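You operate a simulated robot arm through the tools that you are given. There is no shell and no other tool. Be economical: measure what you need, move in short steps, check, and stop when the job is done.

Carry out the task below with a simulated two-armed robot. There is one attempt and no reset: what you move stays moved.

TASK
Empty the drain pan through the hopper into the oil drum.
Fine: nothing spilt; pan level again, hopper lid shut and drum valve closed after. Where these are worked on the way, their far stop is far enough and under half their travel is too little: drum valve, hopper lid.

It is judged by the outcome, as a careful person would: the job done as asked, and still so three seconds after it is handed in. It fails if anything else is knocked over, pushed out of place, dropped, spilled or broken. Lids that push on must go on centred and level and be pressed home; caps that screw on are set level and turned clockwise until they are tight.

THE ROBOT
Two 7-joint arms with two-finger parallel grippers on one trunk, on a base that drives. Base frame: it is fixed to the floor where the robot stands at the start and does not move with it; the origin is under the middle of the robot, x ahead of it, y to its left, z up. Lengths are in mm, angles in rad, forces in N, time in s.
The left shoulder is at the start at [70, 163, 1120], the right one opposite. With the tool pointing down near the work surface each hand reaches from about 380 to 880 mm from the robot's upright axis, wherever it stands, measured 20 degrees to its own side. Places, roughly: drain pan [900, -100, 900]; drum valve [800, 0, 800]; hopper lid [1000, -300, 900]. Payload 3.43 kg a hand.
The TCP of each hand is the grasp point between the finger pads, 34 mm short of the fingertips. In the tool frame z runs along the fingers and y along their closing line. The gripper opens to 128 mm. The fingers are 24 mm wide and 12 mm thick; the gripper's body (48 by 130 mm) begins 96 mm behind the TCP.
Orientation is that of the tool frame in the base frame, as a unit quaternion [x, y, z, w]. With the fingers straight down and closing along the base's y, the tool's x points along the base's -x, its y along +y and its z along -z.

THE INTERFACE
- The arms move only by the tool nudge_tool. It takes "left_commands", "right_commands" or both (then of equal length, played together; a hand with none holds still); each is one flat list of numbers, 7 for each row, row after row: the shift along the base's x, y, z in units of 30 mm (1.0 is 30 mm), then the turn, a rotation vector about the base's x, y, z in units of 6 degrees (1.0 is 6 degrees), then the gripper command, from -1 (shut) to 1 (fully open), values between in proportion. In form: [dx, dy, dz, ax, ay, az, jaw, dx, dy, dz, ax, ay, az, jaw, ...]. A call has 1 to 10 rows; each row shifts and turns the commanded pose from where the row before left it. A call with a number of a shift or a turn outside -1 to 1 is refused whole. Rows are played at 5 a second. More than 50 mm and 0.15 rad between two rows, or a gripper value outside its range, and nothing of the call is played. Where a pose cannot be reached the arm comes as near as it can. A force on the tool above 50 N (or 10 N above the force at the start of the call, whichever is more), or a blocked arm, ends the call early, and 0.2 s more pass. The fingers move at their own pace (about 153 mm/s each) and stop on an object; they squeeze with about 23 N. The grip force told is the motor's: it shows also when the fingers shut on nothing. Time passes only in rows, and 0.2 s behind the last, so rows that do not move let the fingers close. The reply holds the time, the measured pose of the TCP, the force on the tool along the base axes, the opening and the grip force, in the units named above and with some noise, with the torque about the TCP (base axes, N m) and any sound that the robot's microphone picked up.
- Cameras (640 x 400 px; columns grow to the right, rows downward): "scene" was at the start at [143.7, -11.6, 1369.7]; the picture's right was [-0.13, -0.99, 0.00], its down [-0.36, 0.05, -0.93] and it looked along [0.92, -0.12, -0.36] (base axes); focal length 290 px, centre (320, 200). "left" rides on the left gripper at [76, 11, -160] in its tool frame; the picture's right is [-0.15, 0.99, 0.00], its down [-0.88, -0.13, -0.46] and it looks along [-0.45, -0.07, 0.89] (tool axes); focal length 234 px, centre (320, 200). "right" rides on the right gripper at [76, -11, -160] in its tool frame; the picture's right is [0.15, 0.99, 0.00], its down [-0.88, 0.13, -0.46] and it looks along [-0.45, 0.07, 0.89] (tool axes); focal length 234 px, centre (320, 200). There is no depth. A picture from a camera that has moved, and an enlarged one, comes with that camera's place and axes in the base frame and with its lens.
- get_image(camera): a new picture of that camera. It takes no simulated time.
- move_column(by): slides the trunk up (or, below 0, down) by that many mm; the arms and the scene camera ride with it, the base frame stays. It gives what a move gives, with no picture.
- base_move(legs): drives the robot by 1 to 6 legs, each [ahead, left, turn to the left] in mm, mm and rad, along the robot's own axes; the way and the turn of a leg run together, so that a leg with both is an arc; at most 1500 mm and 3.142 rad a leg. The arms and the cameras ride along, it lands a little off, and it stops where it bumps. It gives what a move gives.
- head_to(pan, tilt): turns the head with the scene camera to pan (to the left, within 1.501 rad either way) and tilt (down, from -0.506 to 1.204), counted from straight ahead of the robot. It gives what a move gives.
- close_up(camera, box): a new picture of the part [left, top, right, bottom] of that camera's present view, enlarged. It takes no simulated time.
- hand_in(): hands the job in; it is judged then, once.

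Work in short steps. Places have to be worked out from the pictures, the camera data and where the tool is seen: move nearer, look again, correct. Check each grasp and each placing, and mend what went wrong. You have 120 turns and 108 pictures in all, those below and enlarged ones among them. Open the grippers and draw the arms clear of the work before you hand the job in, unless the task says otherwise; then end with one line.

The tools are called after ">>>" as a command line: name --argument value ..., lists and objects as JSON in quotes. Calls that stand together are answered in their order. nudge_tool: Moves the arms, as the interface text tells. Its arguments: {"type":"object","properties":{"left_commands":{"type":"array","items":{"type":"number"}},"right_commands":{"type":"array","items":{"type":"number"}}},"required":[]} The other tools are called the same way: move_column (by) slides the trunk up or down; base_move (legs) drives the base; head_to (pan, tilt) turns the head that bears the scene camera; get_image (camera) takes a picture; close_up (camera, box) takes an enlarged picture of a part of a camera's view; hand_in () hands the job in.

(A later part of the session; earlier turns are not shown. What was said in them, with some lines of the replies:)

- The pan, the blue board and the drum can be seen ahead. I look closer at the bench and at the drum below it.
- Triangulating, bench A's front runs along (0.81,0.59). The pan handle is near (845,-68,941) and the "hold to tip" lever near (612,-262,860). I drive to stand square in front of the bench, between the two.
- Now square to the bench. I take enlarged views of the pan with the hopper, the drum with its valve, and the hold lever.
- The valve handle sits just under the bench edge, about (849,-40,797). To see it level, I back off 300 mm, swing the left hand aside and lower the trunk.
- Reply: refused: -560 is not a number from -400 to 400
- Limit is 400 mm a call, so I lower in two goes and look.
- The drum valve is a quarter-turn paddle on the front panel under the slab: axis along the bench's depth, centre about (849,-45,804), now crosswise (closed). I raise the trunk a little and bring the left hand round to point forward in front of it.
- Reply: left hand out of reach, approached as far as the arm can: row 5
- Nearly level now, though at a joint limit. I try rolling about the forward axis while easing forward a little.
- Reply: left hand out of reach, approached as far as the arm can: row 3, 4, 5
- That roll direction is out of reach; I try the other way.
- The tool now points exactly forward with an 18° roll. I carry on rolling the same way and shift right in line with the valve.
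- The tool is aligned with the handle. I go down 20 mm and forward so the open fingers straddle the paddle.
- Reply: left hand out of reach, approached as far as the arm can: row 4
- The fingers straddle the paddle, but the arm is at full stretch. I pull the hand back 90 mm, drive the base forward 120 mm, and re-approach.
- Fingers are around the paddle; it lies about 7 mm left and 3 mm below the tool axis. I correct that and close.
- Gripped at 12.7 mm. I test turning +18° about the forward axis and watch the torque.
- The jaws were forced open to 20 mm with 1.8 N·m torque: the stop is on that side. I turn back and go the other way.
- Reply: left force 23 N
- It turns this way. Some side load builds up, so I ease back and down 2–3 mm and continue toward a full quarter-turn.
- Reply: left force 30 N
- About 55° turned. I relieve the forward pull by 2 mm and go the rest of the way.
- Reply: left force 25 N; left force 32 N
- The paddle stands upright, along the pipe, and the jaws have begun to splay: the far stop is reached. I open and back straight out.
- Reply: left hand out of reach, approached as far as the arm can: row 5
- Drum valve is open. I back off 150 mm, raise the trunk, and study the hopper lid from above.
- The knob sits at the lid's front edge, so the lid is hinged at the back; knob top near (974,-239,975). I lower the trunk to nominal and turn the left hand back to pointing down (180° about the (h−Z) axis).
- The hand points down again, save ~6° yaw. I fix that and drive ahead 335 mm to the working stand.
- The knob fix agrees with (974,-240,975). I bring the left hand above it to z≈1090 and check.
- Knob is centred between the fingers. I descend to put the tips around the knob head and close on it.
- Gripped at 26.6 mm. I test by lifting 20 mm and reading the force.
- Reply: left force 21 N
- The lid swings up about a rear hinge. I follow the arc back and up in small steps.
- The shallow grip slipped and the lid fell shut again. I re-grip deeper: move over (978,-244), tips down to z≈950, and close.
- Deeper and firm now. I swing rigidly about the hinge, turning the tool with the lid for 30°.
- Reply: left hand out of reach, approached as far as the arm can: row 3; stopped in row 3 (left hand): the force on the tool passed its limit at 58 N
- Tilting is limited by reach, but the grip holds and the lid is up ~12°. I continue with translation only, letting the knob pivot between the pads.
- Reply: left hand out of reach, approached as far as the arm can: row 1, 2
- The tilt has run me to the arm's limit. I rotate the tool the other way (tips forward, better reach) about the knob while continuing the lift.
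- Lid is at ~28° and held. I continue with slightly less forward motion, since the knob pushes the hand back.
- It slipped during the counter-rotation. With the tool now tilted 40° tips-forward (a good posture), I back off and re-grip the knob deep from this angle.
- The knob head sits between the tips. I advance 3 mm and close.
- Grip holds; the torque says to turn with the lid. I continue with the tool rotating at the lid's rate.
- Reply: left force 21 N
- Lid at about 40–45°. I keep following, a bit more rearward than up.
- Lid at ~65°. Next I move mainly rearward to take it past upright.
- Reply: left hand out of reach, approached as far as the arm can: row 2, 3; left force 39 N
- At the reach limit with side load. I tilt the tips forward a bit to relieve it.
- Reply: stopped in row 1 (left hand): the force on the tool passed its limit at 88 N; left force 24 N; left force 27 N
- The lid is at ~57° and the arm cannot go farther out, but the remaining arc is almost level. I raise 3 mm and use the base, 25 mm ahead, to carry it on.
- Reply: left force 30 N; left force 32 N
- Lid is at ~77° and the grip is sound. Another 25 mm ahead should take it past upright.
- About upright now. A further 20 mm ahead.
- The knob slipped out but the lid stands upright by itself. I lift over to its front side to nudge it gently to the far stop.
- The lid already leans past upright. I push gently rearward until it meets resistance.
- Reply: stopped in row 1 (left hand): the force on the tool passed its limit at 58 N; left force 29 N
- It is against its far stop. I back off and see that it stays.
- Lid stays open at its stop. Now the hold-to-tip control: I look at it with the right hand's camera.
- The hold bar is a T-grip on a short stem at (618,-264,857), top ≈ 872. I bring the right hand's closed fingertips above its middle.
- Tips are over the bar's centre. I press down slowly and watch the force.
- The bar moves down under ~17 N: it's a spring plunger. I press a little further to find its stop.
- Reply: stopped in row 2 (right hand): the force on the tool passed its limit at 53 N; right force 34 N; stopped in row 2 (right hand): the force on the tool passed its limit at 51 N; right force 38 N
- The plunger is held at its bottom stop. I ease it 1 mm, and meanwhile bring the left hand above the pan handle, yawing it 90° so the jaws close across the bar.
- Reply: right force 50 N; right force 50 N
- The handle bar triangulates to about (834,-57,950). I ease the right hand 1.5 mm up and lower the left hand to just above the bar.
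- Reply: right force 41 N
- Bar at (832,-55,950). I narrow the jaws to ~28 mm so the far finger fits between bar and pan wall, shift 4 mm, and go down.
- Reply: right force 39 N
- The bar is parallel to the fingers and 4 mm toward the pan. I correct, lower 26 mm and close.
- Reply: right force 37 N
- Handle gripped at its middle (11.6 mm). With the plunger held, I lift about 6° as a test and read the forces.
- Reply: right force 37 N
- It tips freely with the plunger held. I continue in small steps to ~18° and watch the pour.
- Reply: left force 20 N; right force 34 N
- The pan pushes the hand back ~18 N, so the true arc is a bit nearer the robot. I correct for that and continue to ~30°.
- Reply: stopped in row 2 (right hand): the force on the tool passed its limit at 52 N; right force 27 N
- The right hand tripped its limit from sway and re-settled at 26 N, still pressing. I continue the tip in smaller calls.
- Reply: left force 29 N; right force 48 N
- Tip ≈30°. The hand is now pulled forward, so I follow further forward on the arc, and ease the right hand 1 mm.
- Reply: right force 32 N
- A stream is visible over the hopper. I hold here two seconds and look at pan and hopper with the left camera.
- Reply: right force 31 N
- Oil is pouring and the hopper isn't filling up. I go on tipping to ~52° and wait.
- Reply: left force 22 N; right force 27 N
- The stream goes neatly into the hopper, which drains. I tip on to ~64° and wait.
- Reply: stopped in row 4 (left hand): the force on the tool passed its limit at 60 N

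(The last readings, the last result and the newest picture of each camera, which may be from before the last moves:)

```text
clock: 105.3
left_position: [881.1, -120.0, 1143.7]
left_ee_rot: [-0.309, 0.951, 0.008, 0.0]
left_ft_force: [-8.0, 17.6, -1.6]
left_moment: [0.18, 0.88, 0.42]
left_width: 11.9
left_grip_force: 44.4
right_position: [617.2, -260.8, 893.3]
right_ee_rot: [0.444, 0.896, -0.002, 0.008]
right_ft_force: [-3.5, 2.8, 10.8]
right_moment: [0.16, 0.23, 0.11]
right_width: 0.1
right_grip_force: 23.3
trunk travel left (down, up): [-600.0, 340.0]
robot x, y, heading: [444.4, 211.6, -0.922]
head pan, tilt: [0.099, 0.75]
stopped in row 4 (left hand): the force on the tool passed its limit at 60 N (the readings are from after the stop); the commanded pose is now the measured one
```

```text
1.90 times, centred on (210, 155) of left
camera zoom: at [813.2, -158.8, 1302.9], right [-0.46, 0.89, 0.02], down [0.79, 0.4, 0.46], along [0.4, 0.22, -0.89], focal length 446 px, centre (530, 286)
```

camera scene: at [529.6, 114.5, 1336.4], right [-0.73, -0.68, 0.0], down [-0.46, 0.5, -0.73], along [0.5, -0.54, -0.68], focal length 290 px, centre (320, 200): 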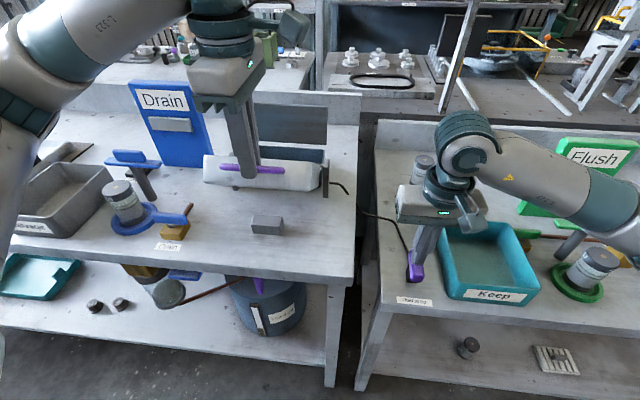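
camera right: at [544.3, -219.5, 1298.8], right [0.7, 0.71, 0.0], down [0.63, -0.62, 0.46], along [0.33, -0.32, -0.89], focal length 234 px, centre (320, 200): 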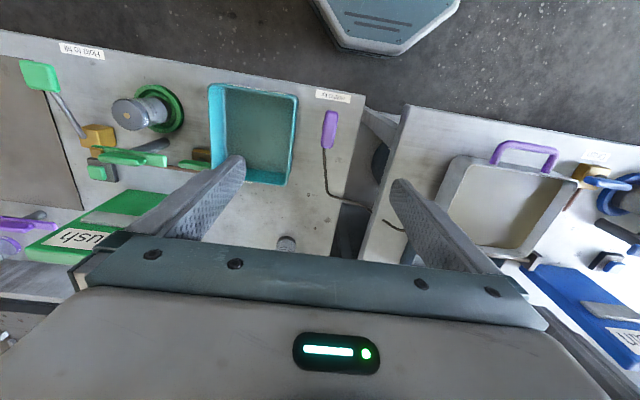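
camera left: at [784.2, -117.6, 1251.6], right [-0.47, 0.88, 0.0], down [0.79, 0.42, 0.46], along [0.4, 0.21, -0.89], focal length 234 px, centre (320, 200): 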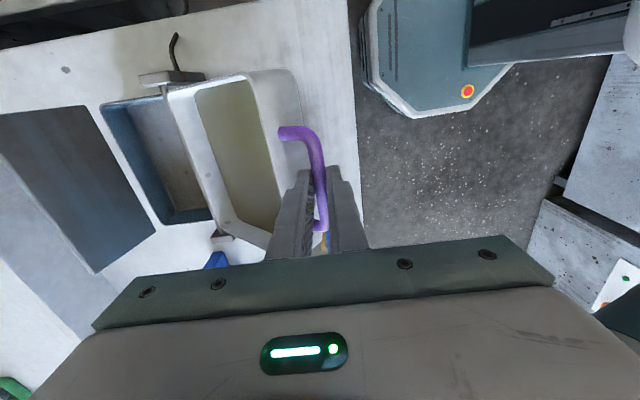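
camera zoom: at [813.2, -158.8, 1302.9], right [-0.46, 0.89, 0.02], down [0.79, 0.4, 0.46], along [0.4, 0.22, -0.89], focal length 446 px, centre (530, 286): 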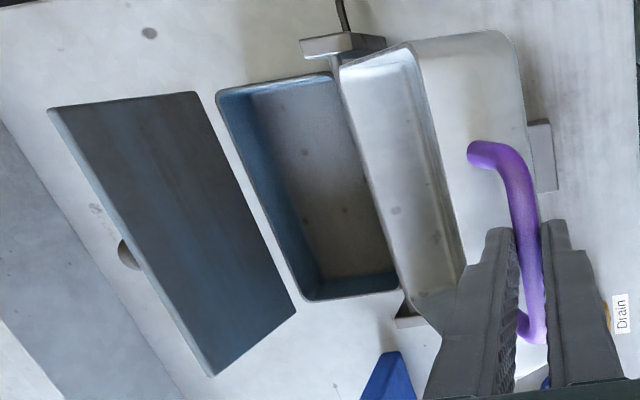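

The pan looks empty and seems to be at its tip stop (60 N spike). I hold a second and look at the pan inside again.

>>> nudge_tool --left_commands '[0, 0, 0, 0, 0, 0, -1, 0, 0, 0, 0, 0, 0, -1, 0, 0, 0, 0, 0, 0, -1, 0, 0, 0, 0, 0, 0, -1, 0, 0, 0, 0, 0, 0, -1, 0, 0, 0, 0, 0, 0, -1]' --right_commands '[0, 0, -0.03, 0, 0, 0, -1, 0, 0, 0, 0, 0, 0, -1, 0, 0, 0, 0, 0, 0, -1, 0, 0, 0, 0, 0, 0, -1, 0, 0, 0, 0, 0, 0, -1, 0, 0, 0, 0, 0, 0, -1]'

>>> close_up --camera "left" --box '[160, 60, 320, 220]'

>>> close_up --camera "scene" --box '[180, 100, 370, 330]'

```text
clock: 106.7
left_position: [880.8, -121.0, 1142.3]
left_ee_rot: [-0.309, 0.951, 0.006, -0.002]
left_ft_force: [-19.1, 24.7, -14.9]
left_moment: [1.24, -0.35, 0.43]
left_width: 11.6
left_grip_force: 44.9
right_position: [618.3, -261.0, 892.0]
right_ee_rot: [0.446, 0.895, -0.002, 0.009]
right_ft_force: [5.9, 3.4, 25.0]
right_moment: [0.32, -0.07, -0.09]
right_width: 0.1
right_grip_force: 23.4
trunk travel left (down, up): [-600.0, 340.0]
robot x, y, heading: [444.2, 209.6, -0.921]
head pan, tilt: [0.099, 0.75]
```

```text
2.50 times, centred on (240, 140) of left
camera zoom: at [813.1, -158.6, 1303.0], right [-0.46, 0.89, 0.01], down [0.79, 0.4, 0.46], along [0.4, 0.22, -0.89], focal length 585 px, centre (520, 350)
```

zoom: 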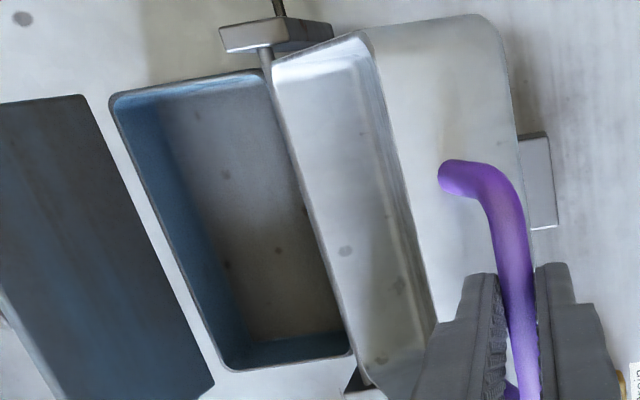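

```text
1.74 times, centred on (275, 215) of scene
camera zoom: at [529.7, 118.2, 1336.5], right [-0.73, -0.68, 0.0], down [-0.46, 0.5, -0.73], along [0.5, -0.54, -0.68], focal length 504 px, centre (398, 174)
```

zoom: 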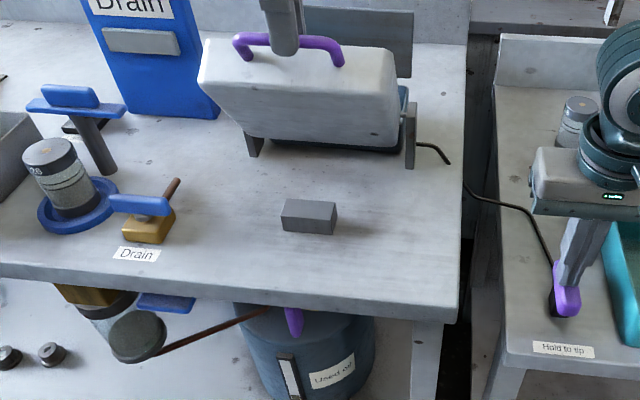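

The pan is empty and the hopper drained. Keeping the plunger down, I lower the pan back along the same arc.

>>> nudge_tool --left_commands '[-0.208, 0.273, -0.197, 0, 0, 0, -1, -0.162, 0.212, -0.212, 0, 0, 0, -1, -0.154, 0.202, -0.225, 0, 0, 0, -1, -0.147, 0.194, -0.238, 0, 0, 0, -1, -0.139, 0.183, -0.25, 0, 0, 0, -1]'

```text
clock: 107.9
left_position: [859.9, -89.9, 1108.8]
left_ee_rot: [-0.309, 0.951, 0.006, -0.001]
left_ft_force: [15.8, -4.0, -9.1]
left_moment: [-0.38, -0.2, 0.31]
left_width: 11.4
left_grip_force: 44.8
right_position: [618.5, -263.0, 891.1]
right_ee_rot: [0.445, 0.896, -0.001, 0.006]
right_ft_force: [-14.3, 16.5, 38.2]
right_moment: [0.82, 0.65, 0.03]
right_width: 0.2
right_grip_force: 23.0
trunk travel left (down, up): [-600.0, 340.0]
robot x, y, heading: [442.9, 212.7, -0.926]
head pan, tilt: [0.099, 0.75]
```

On track at ~46°. Continuing down.

>>> nudge_tool --left_commands '[-0.121, 0.165, -0.262, 0, 0, 0, -1, -0.122, 0.16, -0.273, 0, 0, 0, -1, -0.113, 0.149, -0.283, 0, 0, 0, -1, -0.105, 0.138, -0.293, 0, 0, 0, -1, -0.095, 0.125, -0.302, 0, 0, 0, -1]' --right_commands '[0, 0, 0.03, 0, 0, 0, -1, 0, 0, 0, 0, 0, 0, -1, 0, 0, 0, 0, 0, 0, -1, 0, 0, 0, 0, 0, 0, -1, 0, 0, 0, 0, 0, 0, -1]'

>>> nudge_tool --left_commands '[-0.085, 0.111, -0.31, 0, 0, 0, -1, -0.075, 0.098, -0.317, 0, 0, 0, -1, -0.065, 0.085, -0.322, 0, 0, 0, -1, -0.055, 0.072, -0.327, 0, 0, 0, -1]'

```text
clock: 109.1
left_position: [844.3, -69.2, 1067.6]
left_ee_rot: [-0.309, 0.951, 0.008, -0.002]
left_ft_force: [21.6, -1.5, -6.5]
left_moment: [-0.03, -0.88, 0.34]
left_width: 11.7
left_grip_force: 44.9
right_position: [620.0, -263.7, 892.1]
right_ee_rot: [0.445, 0.895, -0.001, 0.006]
right_ft_force: [-14.6, 5.0, 31.0]
right_moment: [0.46, 0.68, 0.1]
right_width: 0.3
right_grip_force: 22.7
trunk travel left (down, up): [-600.0, 340.0]
robot x, y, heading: [445.4, 211.7, -0.919]
head pan, tilt: [0.099, 0.75]
```

```text
clock: 110.1
left_position: [836.4, -58.0, 1027.0]
left_ee_rot: [-0.308, 0.951, 0.007, -0.001]
left_ft_force: [26.0, -5.4, -3.2]
left_moment: [-0.21, -0.84, 0.26]
left_width: 11.4
left_grip_force: 45.5
right_position: [620.3, -262.9, 892.4]
right_ee_rot: [0.446, 0.895, -0.001, 0.007]
right_ft_force: [-12.1, 3.1, 33.7]
right_moment: [0.34, 0.59, -0.01]
right_width: 0.1
right_grip_force: 22.6
trunk travel left (down, up): [-600.0, 340.0]
robot x, y, heading: [445.4, 213.1, -0.924]
head pan, tilt: [0.099, 0.75]
```

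Almost down; about 62 mm to go. I lower six more small steps with a slight side relief.

>>> nudge_tool --left_commands '[0.04, 0.02, -0.33, 0, 0, 0, -1, -0.02, 0.026, -0.335, 0, 0, 0, -1, -0.02, 0.026, -0.335, 0, 0, 0, -1, -0.012, 0.016, -0.335, 0, 0, 0, -1, 0, 0, -0.335, 0, 0, 0, -1, 0, 0, -0.3, 0, 0, 0, -1, 0, 0, 0, 0, 0, 0, -1]'

>>> close_up --camera "scene" --box '[190, 120, 350, 240]'

```text
clock: 111.7
left_position: [834.1, -57.0, 969.4]
left_ee_rot: [-0.311, 0.951, 0.005, -0.001]
left_ft_force: [4.1, -4.2, 32.9]
left_moment: [-0.14, -0.06, 0.35]
left_width: 12.0
left_grip_force: 45.3
right_position: [618.6, -262.8, 892.2]
right_ee_rot: [0.445, 0.896, -0.001, 0.007]
right_ft_force: [8.4, -2.0, 24.1]
right_moment: [0.17, -0.12, -0.06]
right_width: 0.0
right_grip_force: 22.7
trunk travel left (down, up): [-600.0, 340.0]
robot x, y, heading: [442.9, 216.3, -0.926]
head pan, tilt: [0.099, 0.75]
```

```text
3.33 times, centred on (270, 180) of scene
camera zoom: at [530.4, 115.1, 1336.7], right [-0.73, -0.68, 0.0], down [-0.46, 0.5, -0.73], along [0.5, -0.54, -0.68], focal length 966 px, centre (487, 267)
```

zoom: 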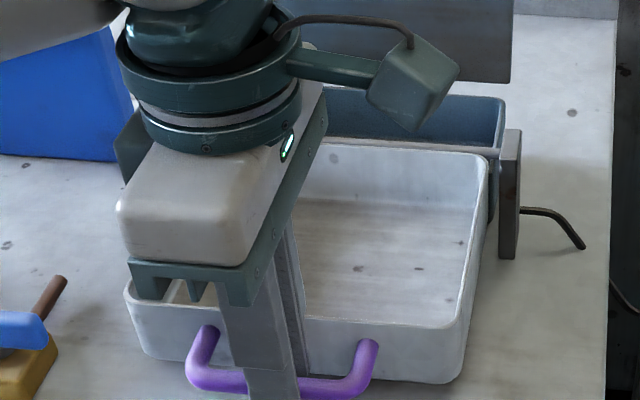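

The pan rests on its block (33 N upward). I open the left jaws and lift straight out, then release the plunger.

>>> nudge_tool --left_commands '[0, 0, 0, 0, 0, 0, -0.56, 0, 0, 0, 0, 0, 0, -0.56, 0, 0, 0.6, 0, 0, 0, -0.56, 0, 0, 1, 0, 0, 0, -0.56, 0, 0, 1, 0, 0, 0, -0.56, 0, 0, 1, 0, 0, 0, -0.56, 0, 0, 1, 0, 0, 0, -0.56]'

>>> nudge_tool --right_commands '[0, 0, 0.2, 0, 0, 0, -1, 0, 0, 0.4, 0, 0, 0, -1, 0, 0, 1, 0, 0, 0, -1, 0, 0, 1, 0, 0, 0, -1, 0, 0, 1, 0, 0, 0, -1, 0, 0, 1, 0, 0, 0, -1, 0, 0, 1, 0, 0, 0, -1, 0, 0, 1, 0, 0, 0, -1]'

>>> get_image --camera "scene"

```text
clock: 113.3
left_position: [833.2, -55.1, 1106.3]
left_ee_rot: [-0.309, 0.951, 0.007, 0.0]
left_ft_force: [1.2, 0.1, 0.2]
left_moment: [-0.01, 0.03, 0.0]
left_width: 28.2
left_grip_force: 0.0
right_position: [618.2, -262.3, 892.6]
right_ee_rot: [0.446, 0.895, 0.0, 0.008]
right_ft_force: [-3.2, 2.3, 27.5]
right_moment: [0.35, 0.3, -0.06]
right_width: 0.1
right_grip_force: 23.4
trunk travel left (down, up): [-600.0, 340.0]
robot x, y, heading: [441.8, 210.4, -0.922]
head pan, tilt: [0.099, 0.75]
```

```text
clock: 115.1
left_position: [834.2, -55.3, 1104.2]
left_ee_rot: [-0.309, 0.951, 0.008, 0.0]
left_ft_force: [0.1, 0.0, 0.5]
left_moment: [-0.01, 0.0, 0.01]
left_width: 28.5
left_grip_force: 0.0
right_position: [618.2, -263.0, 1090.1]
right_ee_rot: [0.446, 0.895, 0.0, 0.006]
right_ft_force: [0.0, 0.4, 0.2]
right_moment: [0.0, -0.01, 0.0]
right_width: 0.0
right_grip_force: 23.0
trunk travel left (down, up): [-600.0, 340.0]
robot x, y, heading: [442.5, 213.9, -0.922]
head pan, tilt: [0.099, 0.75]
```

```text
21 pictures are left
camera scene: at [531.5, 113.3, 1336.0], right [-0.73, -0.68, 0.0], down [-0.46, 0.5, -0.73], along [0.5, -0.54, -0.68], focal length 290 px, centre (320, 200)
```

scene: 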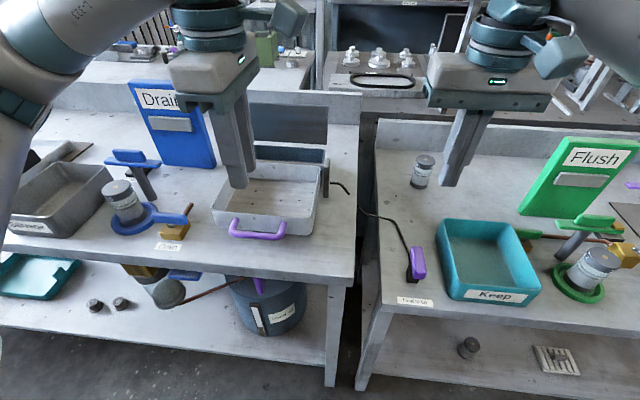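

The pan is level and empty and the plunger is released. Now I close the lid: move the left hand (jaws closing along the depth) above the lid's top edge, right of the knob.

>>> nudge_tool --left_commands '[0.524, -0.993, 0.1, 0, 0, 0, 0, 0.524, -0.993, 0.1, 0, 0, 0, 0, 0.524, -0.993, 0.1, 0, 0, 0, 0, 0.524, -0.993, 0.1, 0, 0, 0, 0, 0.524, -0.993, 0.1, 0, 0, 0, 0, 0.524, -0.993, 0.1, 0, 0, 0, 0, 0.524, -0.993, 0, 0, 0, 0, 0, 0.524, -0.993, 0, 0, 0, 0, 0, 0.524, -0.993, 0, 0, 0, 0, 0, 0.524, -0.993, 0, 0, 0, 0, 0]'

>>> close_up --camera "left" --box '[160, 40, 460, 270]'

>>> close_up --camera "scene" --box '[220, 60, 360, 180]'

```text
clock: 117.3
left_position: [987.0, -356.1, 1126.6]
left_ee_rot: [-0.307, 0.952, 0.007, 0.004]
left_ft_force: [3.0, 1.1, 0.0]
left_moment: [-0.19, 0.37, 0.04]
left_width: 64.0
left_grip_force: 0.1
right_position: [612.5, -267.2, 1089.3]
right_ee_rot: [0.446, 0.895, 0.002, 0.008]
right_ft_force: [-0.7, -1.0, 0.1]
right_moment: [0.13, -0.16, 0.0]
right_width: 0.0
right_grip_force: 23.1
trunk travel left (down, up): [-600.0, 340.0]
robot x, y, heading: [445.5, 212.7, -0.927]
head pan, tilt: [0.099, 0.75]
```

```text
1.74 times, centred on (310, 155) of left
camera zoom: at [917.6, -394.8, 1284.9], right [-0.46, 0.89, 0.01], down [0.79, 0.4, 0.47], along [0.41, 0.22, -0.89], focal length 407 px, centre (337, 278)
```

zoom: 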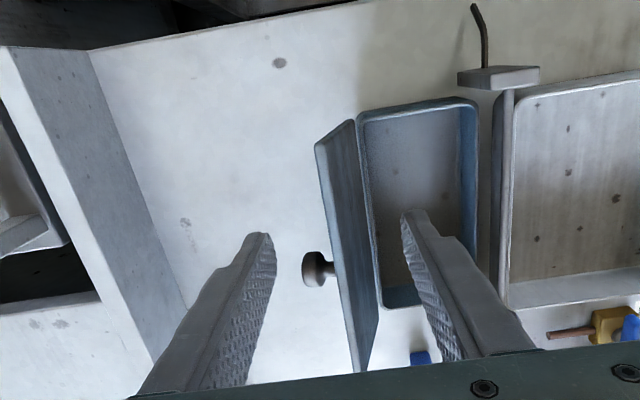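

```text
3.33 times, centred on (290, 120) of scene
camera zoom: at [524.5, 108.2, 1336.0], right [-0.73, -0.68, -0.01], down [-0.46, 0.5, -0.73], along [0.5, -0.53, -0.68], focal length 966 px, centre (420, 467)
```

zoom: 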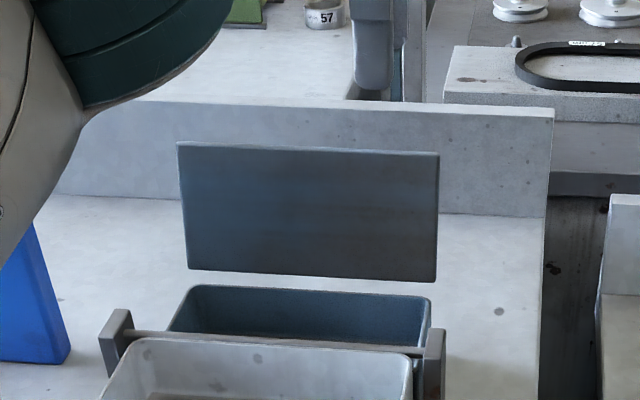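

The lid's edge lies between the jaws, clear of the knob. I descend to straddle its top edge by ~15 mm and narrow the jaws loosely.

>>> nudge_tool --left_commands '[0, 0, -0.8, 0, 0, 0, 0, 0, 0, -0.8, 0, 0, 0, 0, 0, 0, -0.75, 0, 0, 0, 0, 0, 0, 0, 0, 0, 0, -0.3]'

>>> close_up --camera "left" --box '[160, 40, 460, 270]'

```text
clock: 118.3
left_position: [990.8, -354.7, 1054.9]
left_ee_rot: [-0.309, 0.951, 0.008, 0.0]
left_ft_force: [0.0, -0.7, -0.2]
left_moment: [0.02, 0.02, 0.01]
left_width: 44.8
left_grip_force: 0.1
right_position: [619.1, -264.2, 1088.9]
right_ee_rot: [0.445, 0.895, 0.0, 0.006]
right_ft_force: [0.2, 0.5, -0.5]
right_moment: [-0.03, 0.03, 0.01]
right_width: 0.0
right_grip_force: 22.9
trunk travel left (down, up): [-600.0, 340.0]
robot x, y, heading: [439.2, 216.0, -0.924]
head pan, tilt: [0.099, 0.75]
```

```text
1.74 times, centred on (310, 155) of left
camera zoom: at [922.7, -393.9, 1214.6], right [-0.46, 0.89, 0.02], down [0.79, 0.4, 0.46], along [0.4, 0.22, -0.89], focal length 407 px, centre (337, 278)
```

zoom: 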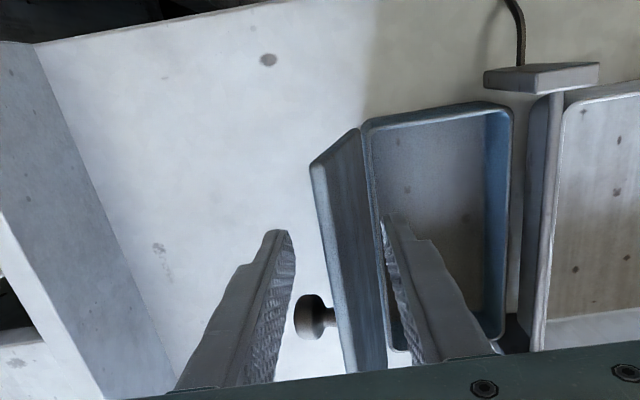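

Straddled. I carry the lid over the top and down in an arc, the robot-side finger steadying its fall.

>>> nudge_tool --left_commands '[-0.28, 0.37, 0.03, 0, 0, 0, -0.45, -0.28, 0.37, 0.03, 0, 0, 0, -0.45, -0.32, 0.42, 0.02, 0, 0, 0, -0.45, -0.32, 0.42, -0.07, 0, 0, 0, -0.45]'

>>> close_up --camera "left" --box '[160, 40, 460, 270]'

```text
clock: 119.3
left_position: [954.6, -307.9, 1053.1]
left_ee_rot: [-0.309, 0.951, 0.008, -0.001]
left_ft_force: [-0.8, -0.1, -0.5]
left_moment: [0.0, 0.01, -0.01]
left_width: 35.3
left_grip_force: 0.2
right_position: [617.5, -263.5, 1089.0]
right_ee_rot: [0.445, 0.895, 0.0, 0.006]
right_ft_force: [-0.8, 1.0, -0.3]
right_moment: [0.0, 0.02, -0.02]
right_width: 0.0
right_grip_force: 23.2
trunk travel left (down, up): [-600.0, 340.0]
robot x, y, heading: [440.4, 210.6, -0.924]
head pan, tilt: [0.099, 0.75]
```

```text
1.74 times, centred on (310, 155) of left
camera zoom: at [886.1, -346.6, 1214.0], right [-0.46, 0.89, 0.02], down [0.79, 0.41, 0.46], along [0.4, 0.22, -0.89], focal length 407 px, centre (337, 278)
```

zoom: 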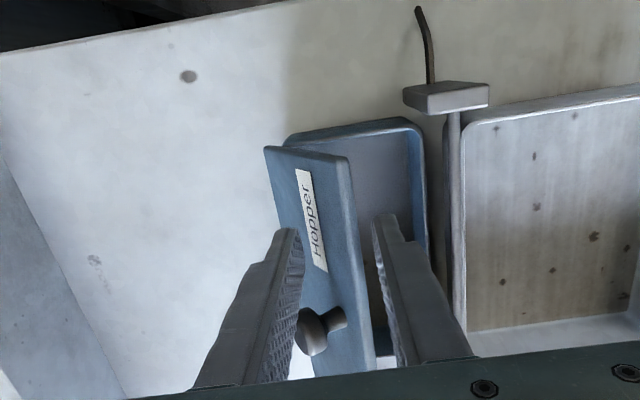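

The lid has come over and leans on the near finger at ~65°. I follow it down.

>>> nudge_tool --left_commands '[-0.2, 0.265, -0.1, 0, 0, 0, -0.45, -0.2, 0.265, -0.12, 0, 0, 0, -0.45, -0.2, 0.265, -0.15, 0, 0, 0, -0.45, -0.2, 0.265, -0.2, 0, 0, 0, -0.45]'

>>> close_up --camera "left" --box '[160, 40, 460, 270]'

```text
clock: 120.3
left_position: [931.5, -275.5, 1036.0]
left_ee_rot: [-0.309, 0.951, 0.009, -0.002]
left_ft_force: [-0.2, 0.7, -0.2]
left_moment: [-0.02, 0.0, 0.01]
left_width: 34.9
left_grip_force: 0.1
right_position: [618.9, -263.5, 1088.9]
right_ee_rot: [0.446, 0.895, 0.001, 0.006]
right_ft_force: [0.3, -0.4, 0.5]
right_moment: [-0.01, 0.02, 0.02]
right_width: 0.0
right_grip_force: 22.9
trunk travel left (down, up): [-600.0, 340.0]
robot x, y, heading: [444.5, 214.2, -0.92]
head pan, tilt: [0.099, 0.75]
```

```text
1.74 times, centred on (310, 155) of left
camera zoom: at [862.7, -314.4, 1196.2], right [-0.46, 0.89, 0.02], down [0.79, 0.41, 0.46], along [0.4, 0.22, -0.89], focal length 407 px, centre (337, 278)
```

zoom: 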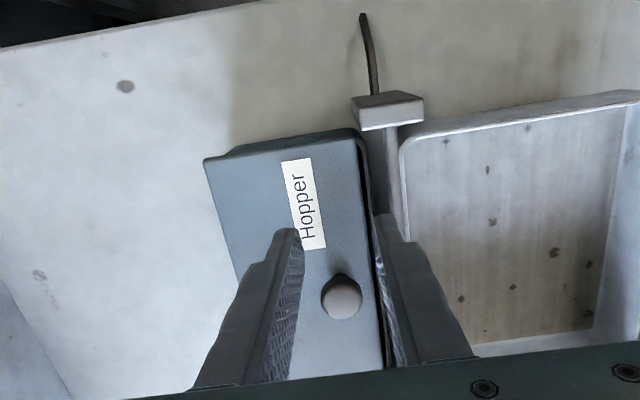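

The lid appears to have settled shut. I lift clear and verify.

>>> nudge_tool --left_commands '[0, 0, 1, 0, 0, 0, -0.45, 0, 0, 1, 0, 0, 0, -0.45, -0.6, 0.8, 0.8, 0, 0, 0, -0.45, -0.6, 0.8, 0.8, 0, 0, 0, -0.45, -0.6, 0.8, 0.8, 0, 0, 0, -0.45, -0.6, 0.8, 0, 0, 0, 0, -0.45, -0.6, 0.8, 0, 0, 0, 0, -0.45]'

>>> close_up --camera "scene" --box '[200, 120, 340, 240]'

```text
clock: 121.9
left_position: [840.9, -155.4, 1170.9]
left_ee_rot: [-0.308, 0.951, 0.008, -0.001]
left_ft_force: [1.2, -0.5, 0.0]
left_moment: [-0.01, -0.02, 0.01]
left_width: 35.2
left_grip_force: 0.0
right_position: [617.5, -262.7, 1090.0]
right_ee_rot: [0.446, 0.895, 0.0, 0.007]
right_ft_force: [0.0, -0.6, -0.6]
right_moment: [0.0, 0.0, 0.04]
right_width: 0.0
right_grip_force: 22.3
trunk travel left (down, up): [-600.0, 340.0]
robot x, y, heading: [443.8, 208.6, -0.928]
head pan, tilt: [0.099, 0.75]
```

```text
3.33 times, centred on (270, 180) of scene
camera zoom: at [531.3, 112.9, 1336.0], right [-0.73, -0.68, 0.0], down [-0.46, 0.5, -0.73], along [0.5, -0.54, -0.68], focal length 966 px, centre (487, 267)
```

zoom: 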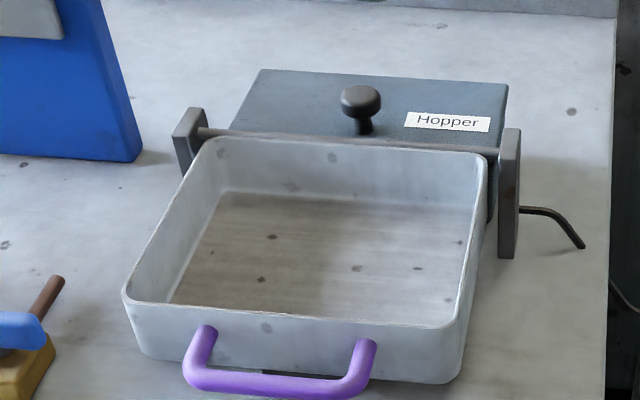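

Lid shut, pan empty and level. Now the drum valve: I drive back to the earlier stand and turn the left hand to point forward again.

>>> base_move --legs '[[-404, 0, 0]]'

>>> nudge_tool --left_commands '[0.162, -0.015, 0.397, -0.81, 0.111, 0.577, -0.4, 0.162, -0.015, 0.397, -0.81, 0.111, 0.577, -0.4, 0.162, -0.015, 0.397, -0.81, 0.111, 0.577, -0.4, 0.162, -0.015, 0.397, -0.81, 0.111, 0.577, -0.4, 0.162, -0.015, 0.397, -0.81, 0.111, 0.577, -0.4, 0.162, -0.015, 0.397, -0.81, 0.111, 0.577, -0.4, 0.162, -0.015, 0.397, -0.81, 0.111, 0.577, -0.4, 0.162, -0.015, 0.397, -0.81, 0.111, 0.577, -0.4, 0.162, -0.015, 0.397, -0.81, 0.111, 0.577, -0.4, 0.162, -0.015, 0.397, -0.81, 0.111, 0.577, -0.4]'

>>> nudge_tool --left_commands '[0.162, -0.015, -0.287, -0.81, 0.111, 0.577, -0.4, 0.162, -0.015, -0.287, -0.81, 0.111, 0.577, -0.4, 0.162, -0.015, -0.287, -0.81, 0.111, 0.577, -0.4, 0.162, -0.015, -0.287, -0.81, 0.111, 0.577, -0.4, 0.162, -0.015, -0.287, -0.81, 0.111, 0.577, -0.4, 0.162, -0.015, -0.287, -0.81, 0.111, 0.577, -0.4, 0.162, -0.015, -0.287, -0.81, 0.111, 0.577, -0.4, 0.162, -0.015, -0.287, -0.81, 0.111, 0.577, -0.4, 0.162, -0.015, -0.287, -0.81, 0.111, 0.577, -0.4, 0.162, -0.015, -0.287, -0.81, 0.111, 0.577, -0.4]'

```text
clock: 124.5
left_position: [588.6, 176.3, 1170.6]
left_ee_rot: [-0.308, 0.951, 0.008, -0.001]
left_ft_force: [0.4, 0.1, -0.4]
left_moment: [-0.02, -0.01, -0.02]
left_width: 35.4
left_grip_force: 0.0
right_position: [366.4, 69.8, 1088.9]
right_ee_rot: [0.446, 0.895, 0.0, 0.006]
right_ft_force: [-0.8, -0.3, 0.4]
right_moment: [0.04, -0.01, 0.02]
right_width: 0.1
right_grip_force: 22.6
trunk travel left (down, up): [-600.0, 340.0]
robot x, y, heading: [190.9, 547.2, -0.925]
head pan, tilt: [0.099, 0.75]
```

```text
clock: 126.7
left_position: [638.8, 172.2, 1289.1]
left_ee_rot: [-0.54, 0.738, -0.362, -0.181]
left_ft_force: [-0.7, -0.2, -0.3]
left_moment: [0.01, 0.01, 0.02]
left_width: 38.1
left_grip_force: 0.1
right_position: [366.9, 69.5, 1089.5]
right_ee_rot: [0.447, 0.895, 0.001, 0.006]
right_ft_force: [-0.1, -0.1, 0.5]
right_moment: [0.01, -0.01, -0.01]
right_width: 0.0
right_grip_force: 22.9
trunk travel left (down, up): [-600.0, 340.0]
robot x, y, heading: [193.0, 548.4, -0.925]
head pan, tilt: [0.099, 0.75]
```

```text
clock: 128.9
left_position: [677.8, 167.3, 1208.9]
left_ee_rot: [0.622, -0.34, 0.631, 0.314]
left_ft_force: [-0.6, -1.0, -0.9]
left_moment: [-0.03, 0.0, -0.01]
left_width: 38.4
left_grip_force: 0.0
left hand out of reach, approached as far as the arm can: row 10
right_position: [364.1, 70.3, 1089.9]
right_ee_rot: [0.445, 0.895, 0.0, 0.007]
right_ft_force: [-0.3, -0.3, -0.6]
right_moment: [-0.01, -0.03, 0.01]
right_width: 0.1
right_grip_force: 22.5
trunk travel left (down, up): [-600.0, 340.0]
robot x, y, heading: [197.1, 546.9, -0.928]
head pan, tilt: [0.099, 0.75]
```

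Pointing forward with camera on top again. I lower the trunk 400 mm and drive 161 mm ahead to the valve stand.

>>> move_column --by -400

>>> base_move --legs '[[161, 0, 0]]'

>>> nudge_tool --left_commands '[0.1, 0.07, -0.1, 0, 0, 0.36, -0.4]'

>>> close_up --camera "left" --box '[220, 80, 440, 240]'

```text
clock: 132.7
left_position: [680.0, 163.7, 805.1]
left_ee_rot: [0.624, -0.341, 0.63, 0.313]
left_ft_force: [-0.5, -0.1, -0.1]
left_moment: [-0.02, 0.01, 0.02]
left_width: 38.7
left_grip_force: 0.0
right_position: [367.0, 69.6, 688.6]
right_ee_rot: [0.446, 0.895, 0.0, 0.006]
right_ft_force: [0.4, 0.8, 0.1]
right_moment: [-0.02, -0.03, -0.01]
right_width: 0.0
right_grip_force: 22.7
trunk travel left (down, up): [-200.0, 740.0]
robot x, y, heading: [192.8, 544.4, -0.923]
head pan, tilt: [0.099, 0.75]
```

```text
clock: 134.1
left_position: [775.2, 38.6, 805.0]
left_ee_rot: [0.624, -0.341, 0.63, 0.312]
left_ft_force: [0.1, -0.7, 0.5]
left_moment: [0.02, 0.0, 0.0]
left_width: 38.3
left_grip_force: 0.1
right_position: [462.6, -57.2, 687.8]
right_ee_rot: [0.445, 0.895, -0.001, 0.005]
right_ft_force: [0.6, 0.3, -0.3]
right_moment: [0.0, 0.02, -0.02]
right_width: 0.0
right_grip_force: 22.8
trunk travel left (down, up): [-200.0, 740.0]
robot x, y, heading: [290.7, 423.6, -0.925]
head pan, tilt: [0.099, 0.75]
```

```text
clock: 134.5
left_position: [778.1, 41.5, 802.3]
left_ee_rot: [0.63, -0.33, 0.636, 0.3]
left_ft_force: [0.2, 0.0, -0.4]
left_moment: [0.0, -0.02, 0.0]
left_width: 38.4
left_grip_force: 0.0
right_position: [462.9, -56.1, 688.7]
right_ee_rot: [0.445, 0.896, -0.001, 0.006]
right_ft_force: [-0.1, -0.3, -0.3]
right_moment: [-0.06, -0.02, -0.01]
right_width: 0.0
right_grip_force: 23.7
trunk travel left (down, up): [-200.0, 740.0]
robot x, y, heading: [292.5, 422.0, -0.928]
head pan, tilt: [0.099, 0.75]
```

```text
2.50 times, centred on (330, 160) of left
camera zoom: at [670.5, 158.6, 880.1], right [-0.78, -0.59, -0.19], down [-0.15, 0.47, -0.87], along [0.6, -0.65, -0.46], focal length 585 px, centre (295, 300)
```

zoom: 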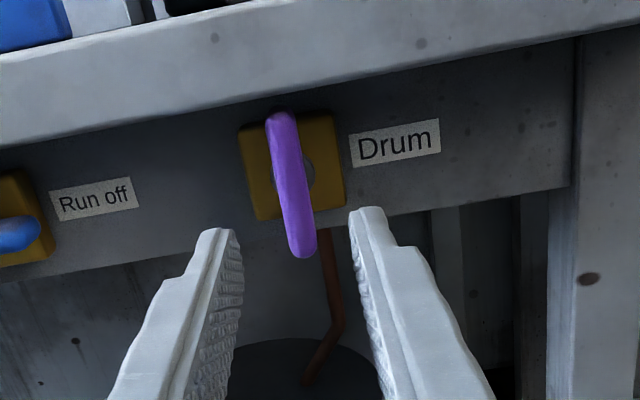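

The paddle is upright and lined up. I match its angle (6° roll), move in 89 mm, and close on it.

>>> nudge_tool --left_commands '[0.64, -0.765, -0.02, -0.606, 0.796, 0, -0.4, 0.64, -0.765, -0.02, 0, 0, 0, -0.4, 0.6, -0.72, -0.02, 0, 0, 0, -0.4, 0, 0, 0, 0, 0, 0, -0.4]'

>>> close_up --camera "left" --box '[220, 80, 440, 240]'

```text
clock: 135.5
left_position: [834.2, -25.9, 802.4]
left_ee_rot: [0.647, -0.296, 0.618, 0.334]
left_ft_force: [1.0, -0.3, 0.8]
left_moment: [0.02, -0.03, 0.04]
left_width: 38.5
left_grip_force: 0.0
right_position: [463.0, -57.6, 689.0]
right_ee_rot: [0.446, 0.895, 0.0, 0.005]
right_ft_force: [0.0, 0.4, 0.2]
right_moment: [0.01, -0.02, 0.03]
right_width: 0.1
right_grip_force: 22.6
trunk travel left (down, up): [-200.0, 740.0]
robot x, y, heading: [290.6, 424.3, -0.928]
head pan, tilt: [0.099, 0.75]
```

```text
2.50 times, centred on (330, 160) of left
camera zoom: at [732.5, 95.4, 880.2], right [-0.8, -0.6, -0.08], down [-0.22, 0.42, -0.88], along [0.56, -0.68, -0.46], focal length 585 px, centre (295, 300)
```

zoom: 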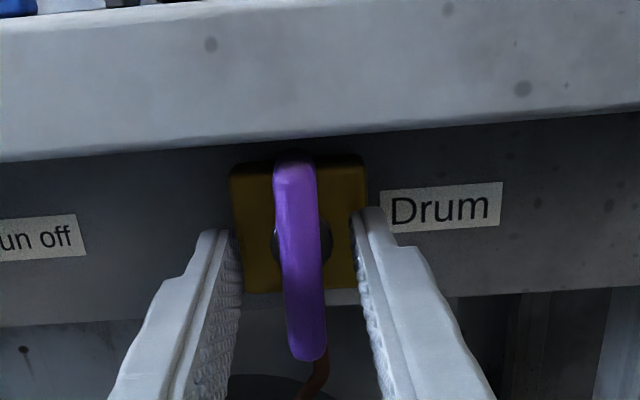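

Well aligned; I lower 3 mm, close, and begin turning back (+ about the forward axis).

>>> nudge_tool --left_commands '[0, 0, -0.1, 0, 0, 0, -0.4, 0, 0, 0, 0, 0, 0, -1, 0, 0, 0, 0, 0, 0, -1, 0, 0, 0, 0, 0, 0, -1]'

>>> nudge_tool --left_commands '[0, 0, 0, 0.606, -0.796, 0, -1, 0, 0, 0, 0.606, -0.796, 0, -1, 0, 0, 0, 0.606, -0.796, 0, -1]'

```text
clock: 136.5
left_position: [833.3, -26.9, 801.2]
left_ee_rot: [0.646, -0.297, 0.62, 0.333]
left_ft_force: [-5.7, -6.4, 4.5]
left_moment: [-0.02, -1.33, -1.35]
left_width: 14.0
left_grip_force: 45.0
right_position: [461.9, -57.1, 688.3]
right_ee_rot: [0.446, 0.895, 0.0, 0.007]
right_ft_force: [0.2, 0.1, -0.4]
right_moment: [0.01, 0.04, -0.03]
right_width: 0.1
right_grip_force: 22.7
trunk travel left (down, up): [-200.0, 740.0]
robot x, y, heading: [290.4, 417.4, -0.924]
head pan, tilt: [0.099, 0.75]
```

```text
clock: 137.3
left_position: [832.7, -27.8, 800.3]
left_ee_rot: [0.591, -0.394, 0.665, 0.231]
left_ft_force: [-3.6, -13.3, 11.0]
left_moment: [-0.8, -0.64, -1.65]
left_width: 13.1
left_grip_force: 44.5
right_position: [461.8, -56.9, 688.4]
right_ee_rot: [0.445, 0.895, 0.002, 0.007]
right_ft_force: [0.4, 0.6, -0.2]
right_moment: [0.02, -0.01, 0.03]
right_width: 0.0
right_grip_force: 23.2
trunk travel left (down, up): [-200.0, 740.0]
robot x, y, heading: [284.8, 422.7, -0.927]
head pan, tilt: [0.099, 0.75]
```

Turning with it, modest forces. I continue in steps.

>>> nudge_tool --left_commands '[0, 0, 0.03, 0.606, -0.796, 0, -1, 0, 0, 0.03, 0.606, -0.796, 0, -1, 0, 0, 0, 0.606, -0.796, 0, -1, 0, 0, 0, 0.606, -0.796, 0, -1]'

>>> nudge_tool --left_commands '[0, 0, 0.03, 0.606, -0.796, 0, -1, 0, 0, 0.03, 0.606, -0.796, 0, -1, 0, 0, 0, 0.606, -0.796, 0, -1, 0, 0, 0, 0.606, -0.796, 0, -1]'

```text
clock: 138.3
left_position: [834.4, -26.1, 800.9]
left_ee_rot: [0.499, -0.507, 0.698, 0.086]
left_ft_force: [1.0, -6.7, 11.2]
left_moment: [-0.26, -0.18, -1.66]
left_width: 12.8
left_grip_force: 45.3
right_position: [463.5, -56.4, 689.5]
right_ee_rot: [0.446, 0.895, 0.001, 0.008]
right_ft_force: [0.0, -0.3, 0.2]
right_moment: [0.02, 0.03, 0.02]
right_width: 0.0
right_grip_force: 23.2
trunk travel left (down, up): [-200.0, 740.0]
robot x, y, heading: [289.6, 418.4, -0.923]
head pan, tilt: [0.099, 0.75]
```

```text
clock: 139.3
left_position: [834.8, -24.9, 801.4]
left_ee_rot: [0.383, -0.598, 0.701, -0.063]
left_ft_force: [8.1, -5.2, 11.1]
left_moment: [0.29, 0.27, -1.27]
left_width: 12.7
left_grip_force: 44.7
right_position: [462.4, -56.3, 688.7]
right_ee_rot: [0.445, 0.895, 0.001, 0.006]
right_ft_force: [0.1, 0.8, 0.0]
right_moment: [0.01, 0.01, 0.02]
right_width: 0.0
right_grip_force: 23.3
trunk travel left (down, up): [-200.0, 740.0]
robot x, y, heading: [287.6, 419.9, -0.921]
head pan, tilt: [0.099, 0.75]
```

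About 28° remain to the closed position; I turn six more steps until the stop shows in the jaws.

>>> nudge_tool --left_commands '[0, 0, 0.03, 0.606, -0.796, 0, -1, 0, 0, 0.03, 0.606, -0.796, 0, -1, 0, 0, 0, 0.606, -0.796, 0, -1, 0, 0, 0, 0.606, -0.796, 0, -1, 0, 0, 0, 0.606, -0.796, 0, -1]'

>>> nudge_tool --left_commands '[0, 0, 0, 0.606, -0.796, 0, -1]'

>>> close_up --camera "left" --box '[220, 80, 440, 240]'

```text
clock: 140.5
left_position: [836.1, -25.6, 803.7]
left_ee_rot: [-0.217, 0.674, -0.663, 0.244]
left_ft_force: [9.4, -1.0, 7.8]
left_moment: [-1.81, 0.24, 0.68]
left_width: 13.1
left_grip_force: 44.6
right_position: [461.5, -55.8, 689.3]
right_ee_rot: [0.445, 0.895, 0.0, 0.006]
right_ft_force: [0.3, 0.5, 0.3]
right_moment: [0.01, -0.03, 0.04]
right_width: 0.1
right_grip_force: 23.6
trunk travel left (down, up): [-200.0, 740.0]
robot x, y, heading: [288.6, 421.1, -0.928]
head pan, tilt: [0.099, 0.75]
```

```text
clock: 140.9
left_position: [835.4, -25.1, 803.7]
left_ee_rot: [-0.181, 0.684, -0.65, 0.279]
left_ft_force: [11.5, -2.7, 10.8]
left_moment: [-1.48, 0.68, 0.73]
left_width: 15.7
left_grip_force: 45.2
right_position: [462.2, -55.8, 688.0]
right_ee_rot: [0.445, 0.895, 0.001, 0.006]
right_ft_force: [-0.3, -0.7, 0.1]
right_moment: [0.03, -0.01, -0.01]
right_width: 0.0
right_grip_force: 23.2
trunk travel left (down, up): [-200.0, 740.0]
robot x, y, heading: [285.8, 420.6, -0.927]
head pan, tilt: [0.099, 0.75]
```

```text
2.50 times, centred on (330, 160) of left
camera zoom: at [677.7, 54.2, 782.0], right [0.23, 0.18, -0.96], down [0.39, 0.88, 0.26], along [0.89, -0.43, 0.13], focal length 585 px, centre (295, 300)
```

zoom: 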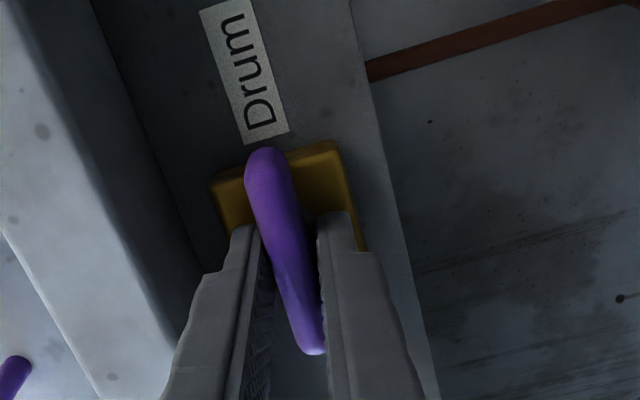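

The jaws splay to 15.7 mm: the valve is at its closed stop. I open, back straight out, and drive back.

>>> nudge_tool --left_commands '[0, 0, 0, 0, 0, 0, -0.4, 0, 0, 0, 0, 0, 0, -0.4, -0.606, 0.796, 0, 0, 0, 0, -0.4, -0.606, 0.796, 0, 0, 0, 0, -0.4, -0.606, 0.796, 0, 0, 0, 0, -0.4]'

>>> base_move --legs '[[-250, 0, 0]]'

>>> head_to --pan 0.2 --tilt 0.2

>>> get_image --camera "left"

>>> get_image --camera "scene"

```text
clock: 142.1
left_position: [780.6, 43.9, 803.3]
left_ee_rot: [-0.181, 0.684, -0.649, 0.279]
left_ft_force: [0.3, 0.5, -0.3]
left_moment: [0.01, 0.01, 0.0]
left_width: 38.3
left_grip_force: 0.1
right_position: [462.6, -57.2, 689.5]
right_ee_rot: [0.446, 0.895, 0.0, 0.006]
right_ft_force: [-0.6, 0.1, -0.2]
right_moment: [0.02, -0.02, -0.02]
right_width: 0.0
right_grip_force: 23.0
trunk travel left (down, up): [-200.0, 740.0]
robot x, y, heading: [285.3, 418.7, -0.928]
head pan, tilt: [0.099, 0.75]
```

```text
clock: 143.8
left_position: [659.6, 203.7, 803.8]
left_ee_rot: [-0.18, 0.684, -0.65, 0.278]
left_ft_force: [0.0, 0.2, 0.9]
left_moment: [-0.03, -0.02, 0.05]
left_width: 38.6
left_grip_force: 0.0
right_position: [341.8, 102.9, 689.3]
right_ee_rot: [0.446, 0.895, 0.0, 0.008]
right_ft_force: [-0.3, 0.2, -0.6]
right_moment: [0.04, 0.01, 0.0]
right_width: 0.0
right_grip_force: 22.5
trunk travel left (down, up): [-200.0, 740.0]
robot x, y, heading: [164.4, 577.6, -0.927]
head pan, tilt: [0.099, 0.75]
stopped in leg 1: the robot was blocked; the commanded pose is now the measured one
```

```text
clock: 144.8
left_position: [659.5, 204.8, 804.1]
left_ee_rot: [-0.179, 0.683, -0.651, 0.278]
left_ft_force: [0.1, 0.0, 0.2]
left_moment: [0.01, 0.0, -0.03]
left_width: 38.5
left_grip_force: 0.1
right_position: [341.0, 104.1, 689.4]
right_ee_rot: [0.446, 0.895, 0.0, 0.007]
right_ft_force: [0.8, 0.3, -0.6]
right_moment: [-0.01, -0.01, -0.03]
right_width: 0.0
right_grip_force: 23.2
trunk travel left (down, up): [-200.0, 740.0]
robot x, y, heading: [162.4, 579.2, -0.923]
head pan, tilt: [0.201, 0.201]
```

```text
11 pictures are left
camera left: at [503.1, 284.7, 782.3], right [0.23, 0.18, -0.96], down [0.39, 0.88, 0.26], along [0.89, -0.43, 0.13], focal length 234 px, centre (320, 200)
```

left: 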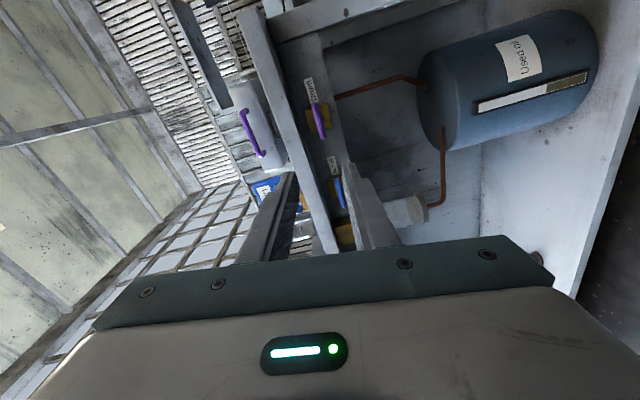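

```text
10 pictures are left
camera scene: at [268.2, 478.6, 985.5], right [-0.66, -0.75, 0.0], down [-0.15, 0.13, -0.98], along [0.73, -0.65, -0.2], focal length 290 px, centre (320, 200)
```

scene: 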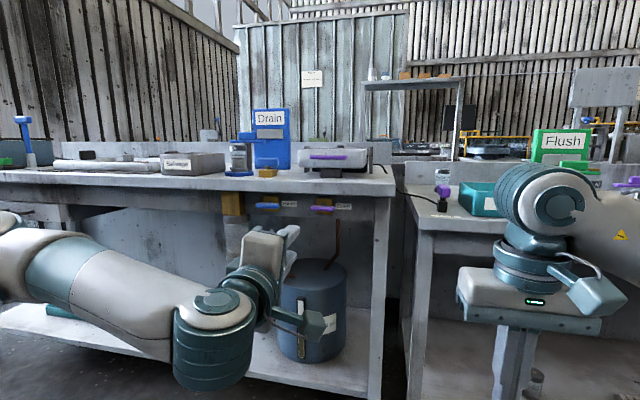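

Drum gauge has risen and the paddle lies crosswise again. The base bumped something behind at the end, so I come 60 mm forward, open both grippers, and look at the valve and behind.

>>> base_move --legs '[[60, 0, 0]]'

>>> nudge_tool --left_commands '[0, 0, 0, 0, 0, 0, 1, 0, 0, 0, 0, 0, 0, 1]' --right_commands '[0, 0, 0, 0, 0, 0, 1, 0, 0, 0, 0, 0, 0, 1]'

>>> close_up --camera "scene" --box '[230, 130, 390, 240]'

>>> head_to --pan 1.5 --tilt 0.5

>>> get_image --camera "scene"

>>> head_to --pan -1.5 --tilt 0.5

>>> get_image --camera "scene"

```text
clock: 145.7
left_position: [697.5, 156.9, 803.2]
left_ee_rot: [-0.18, 0.683, -0.651, 0.278]
left_ft_force: [0.3, -0.3, -0.3]
left_moment: [-0.01, -0.01, -0.02]
left_width: 38.3
left_grip_force: 0.1
right_position: [377.3, 56.9, 690.6]
right_ee_rot: [0.445, 0.895, 0.0, 0.007]
right_ft_force: [0.7, -0.8, 0.7]
right_moment: [0.01, 0.03, 0.01]
right_width: 0.2
right_grip_force: 22.8
trunk travel left (down, up): [-200.0, 740.0]
robot x, y, heading: [203.6, 530.9, -0.926]
head pan, tilt: [0.201, 0.201]
```

```text
clock: 146.3
left_position: [695.2, 157.4, 805.5]
left_ee_rot: [-0.18, 0.683, -0.651, 0.278]
left_ft_force: [-0.8, 1.1, -0.4]
left_moment: [0.01, -0.01, 0.04]
left_width: 127.7
left_grip_force: 0.1
right_position: [377.5, 57.2, 690.2]
right_ee_rot: [0.445, 0.895, -0.001, 0.008]
right_ft_force: [0.0, -0.2, 0.6]
right_moment: [0.0, -0.02, 0.01]
right_width: 128.2
right_grip_force: 0.1
trunk travel left (down, up): [-200.0, 740.0]
robot x, y, heading: [202.8, 532.1, -0.931]
head pan, tilt: [0.201, 0.201]
```

```text
3.64 times, centred on (310, 185) of scene
camera zoom: at [303.7, 431.6, 985.6], right [-0.66, -0.75, 0.0], down [-0.15, 0.13, -0.98], along [0.73, -0.65, -0.2], focal length 1054 px, centre (356, 254)
```

zoom: 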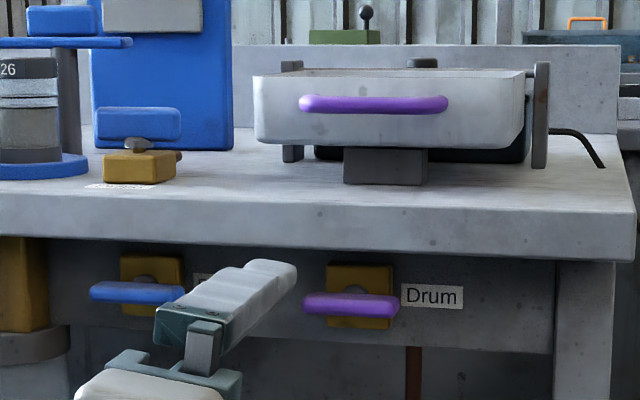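

```text
clock: 147.8
left_position: [695.4, 158.3, 803.6]
left_ee_rot: [-0.18, 0.683, -0.65, 0.279]
left_ft_force: [-0.5, -0.8, 0.3]
left_moment: [0.0, -0.01, -0.01]
left_width: 128.2
left_grip_force: 0.2
right_position: [377.4, 56.7, 690.1]
right_ee_rot: [0.445, 0.895, 0.0, 0.008]
right_ft_force: [-0.3, 0.1, -0.8]
right_moment: [-0.01, 0.02, -0.01]
right_width: 128.0
right_grip_force: 0.1
trunk travel left (down, up): [-200.0, 740.0]
robot x, y, heading: [203.5, 537.2, -0.925]
head pan, tilt: [1.499, 0.499]
```

```text
8 pictures are left
camera scene: at [310.3, 542.8, 957.9], right [0.54, -0.84, 0.0], down [-0.4, -0.26, -0.88], along [0.74, 0.48, -0.48], focal length 290 px, centre (320, 200)
```

scene: 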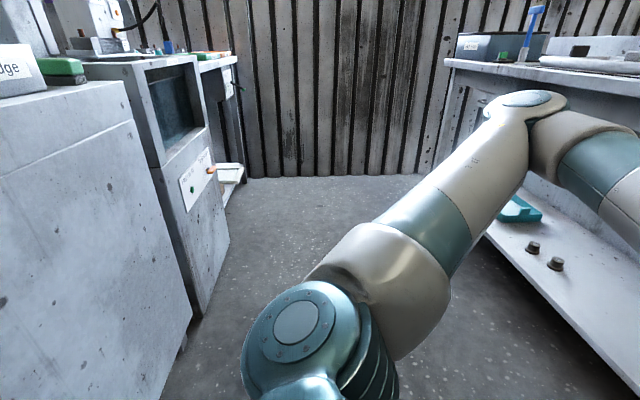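

```text
clock: 150.4
left_position: [696.2, 157.5, 805.2]
left_ee_rot: [-0.18, 0.684, -0.65, 0.278]
left_ft_force: [0.7, 0.7, 0.0]
left_moment: [-0.01, 0.0, -0.01]
left_width: 128.0
left_grip_force: 0.0
right_position: [376.8, 57.2, 689.5]
right_ee_rot: [0.445, 0.895, 0.0, 0.008]
right_ft_force: [0.0, -0.2, 0.3]
right_moment: [0.02, 0.01, -0.03]
right_width: 128.1
right_grip_force: 0.1
trunk travel left (down, up): [-200.0, 740.0]
robot x, y, heading: [203.5, 535.6, -0.929]
head pan, tilt: [-1.499, 0.499]
```

```text
7 pictures are left
camera scene: at [165.4, 433.4, 957.9], right [-0.66, 0.75, 0.0], down [0.36, 0.32, -0.88], along [-0.66, -0.58, -0.48], focal length 290 px, centre (320, 200)
```

scene: 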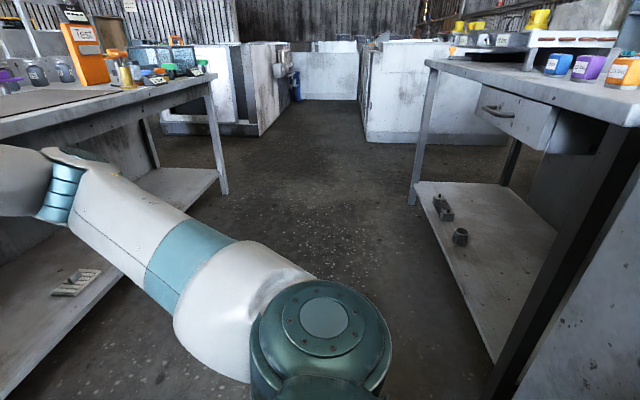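

The valve paddle is level (closed), the pan is level and empty, the lid is shut, and the fixed benches behind look undisturbed. The arms are clear and both grippers open, so I hand in.

>>> hand_in

```text
The job is handed in.
```

The drain pan is emptied through the hopper into the oil drum, with no spill visible in the pictures; the pan is level again, the hopper lid shut and the drum valve closed. Near the end the base bumped a bench behind it while backing away from the drum valve; nothing looked out of place there afterwards.
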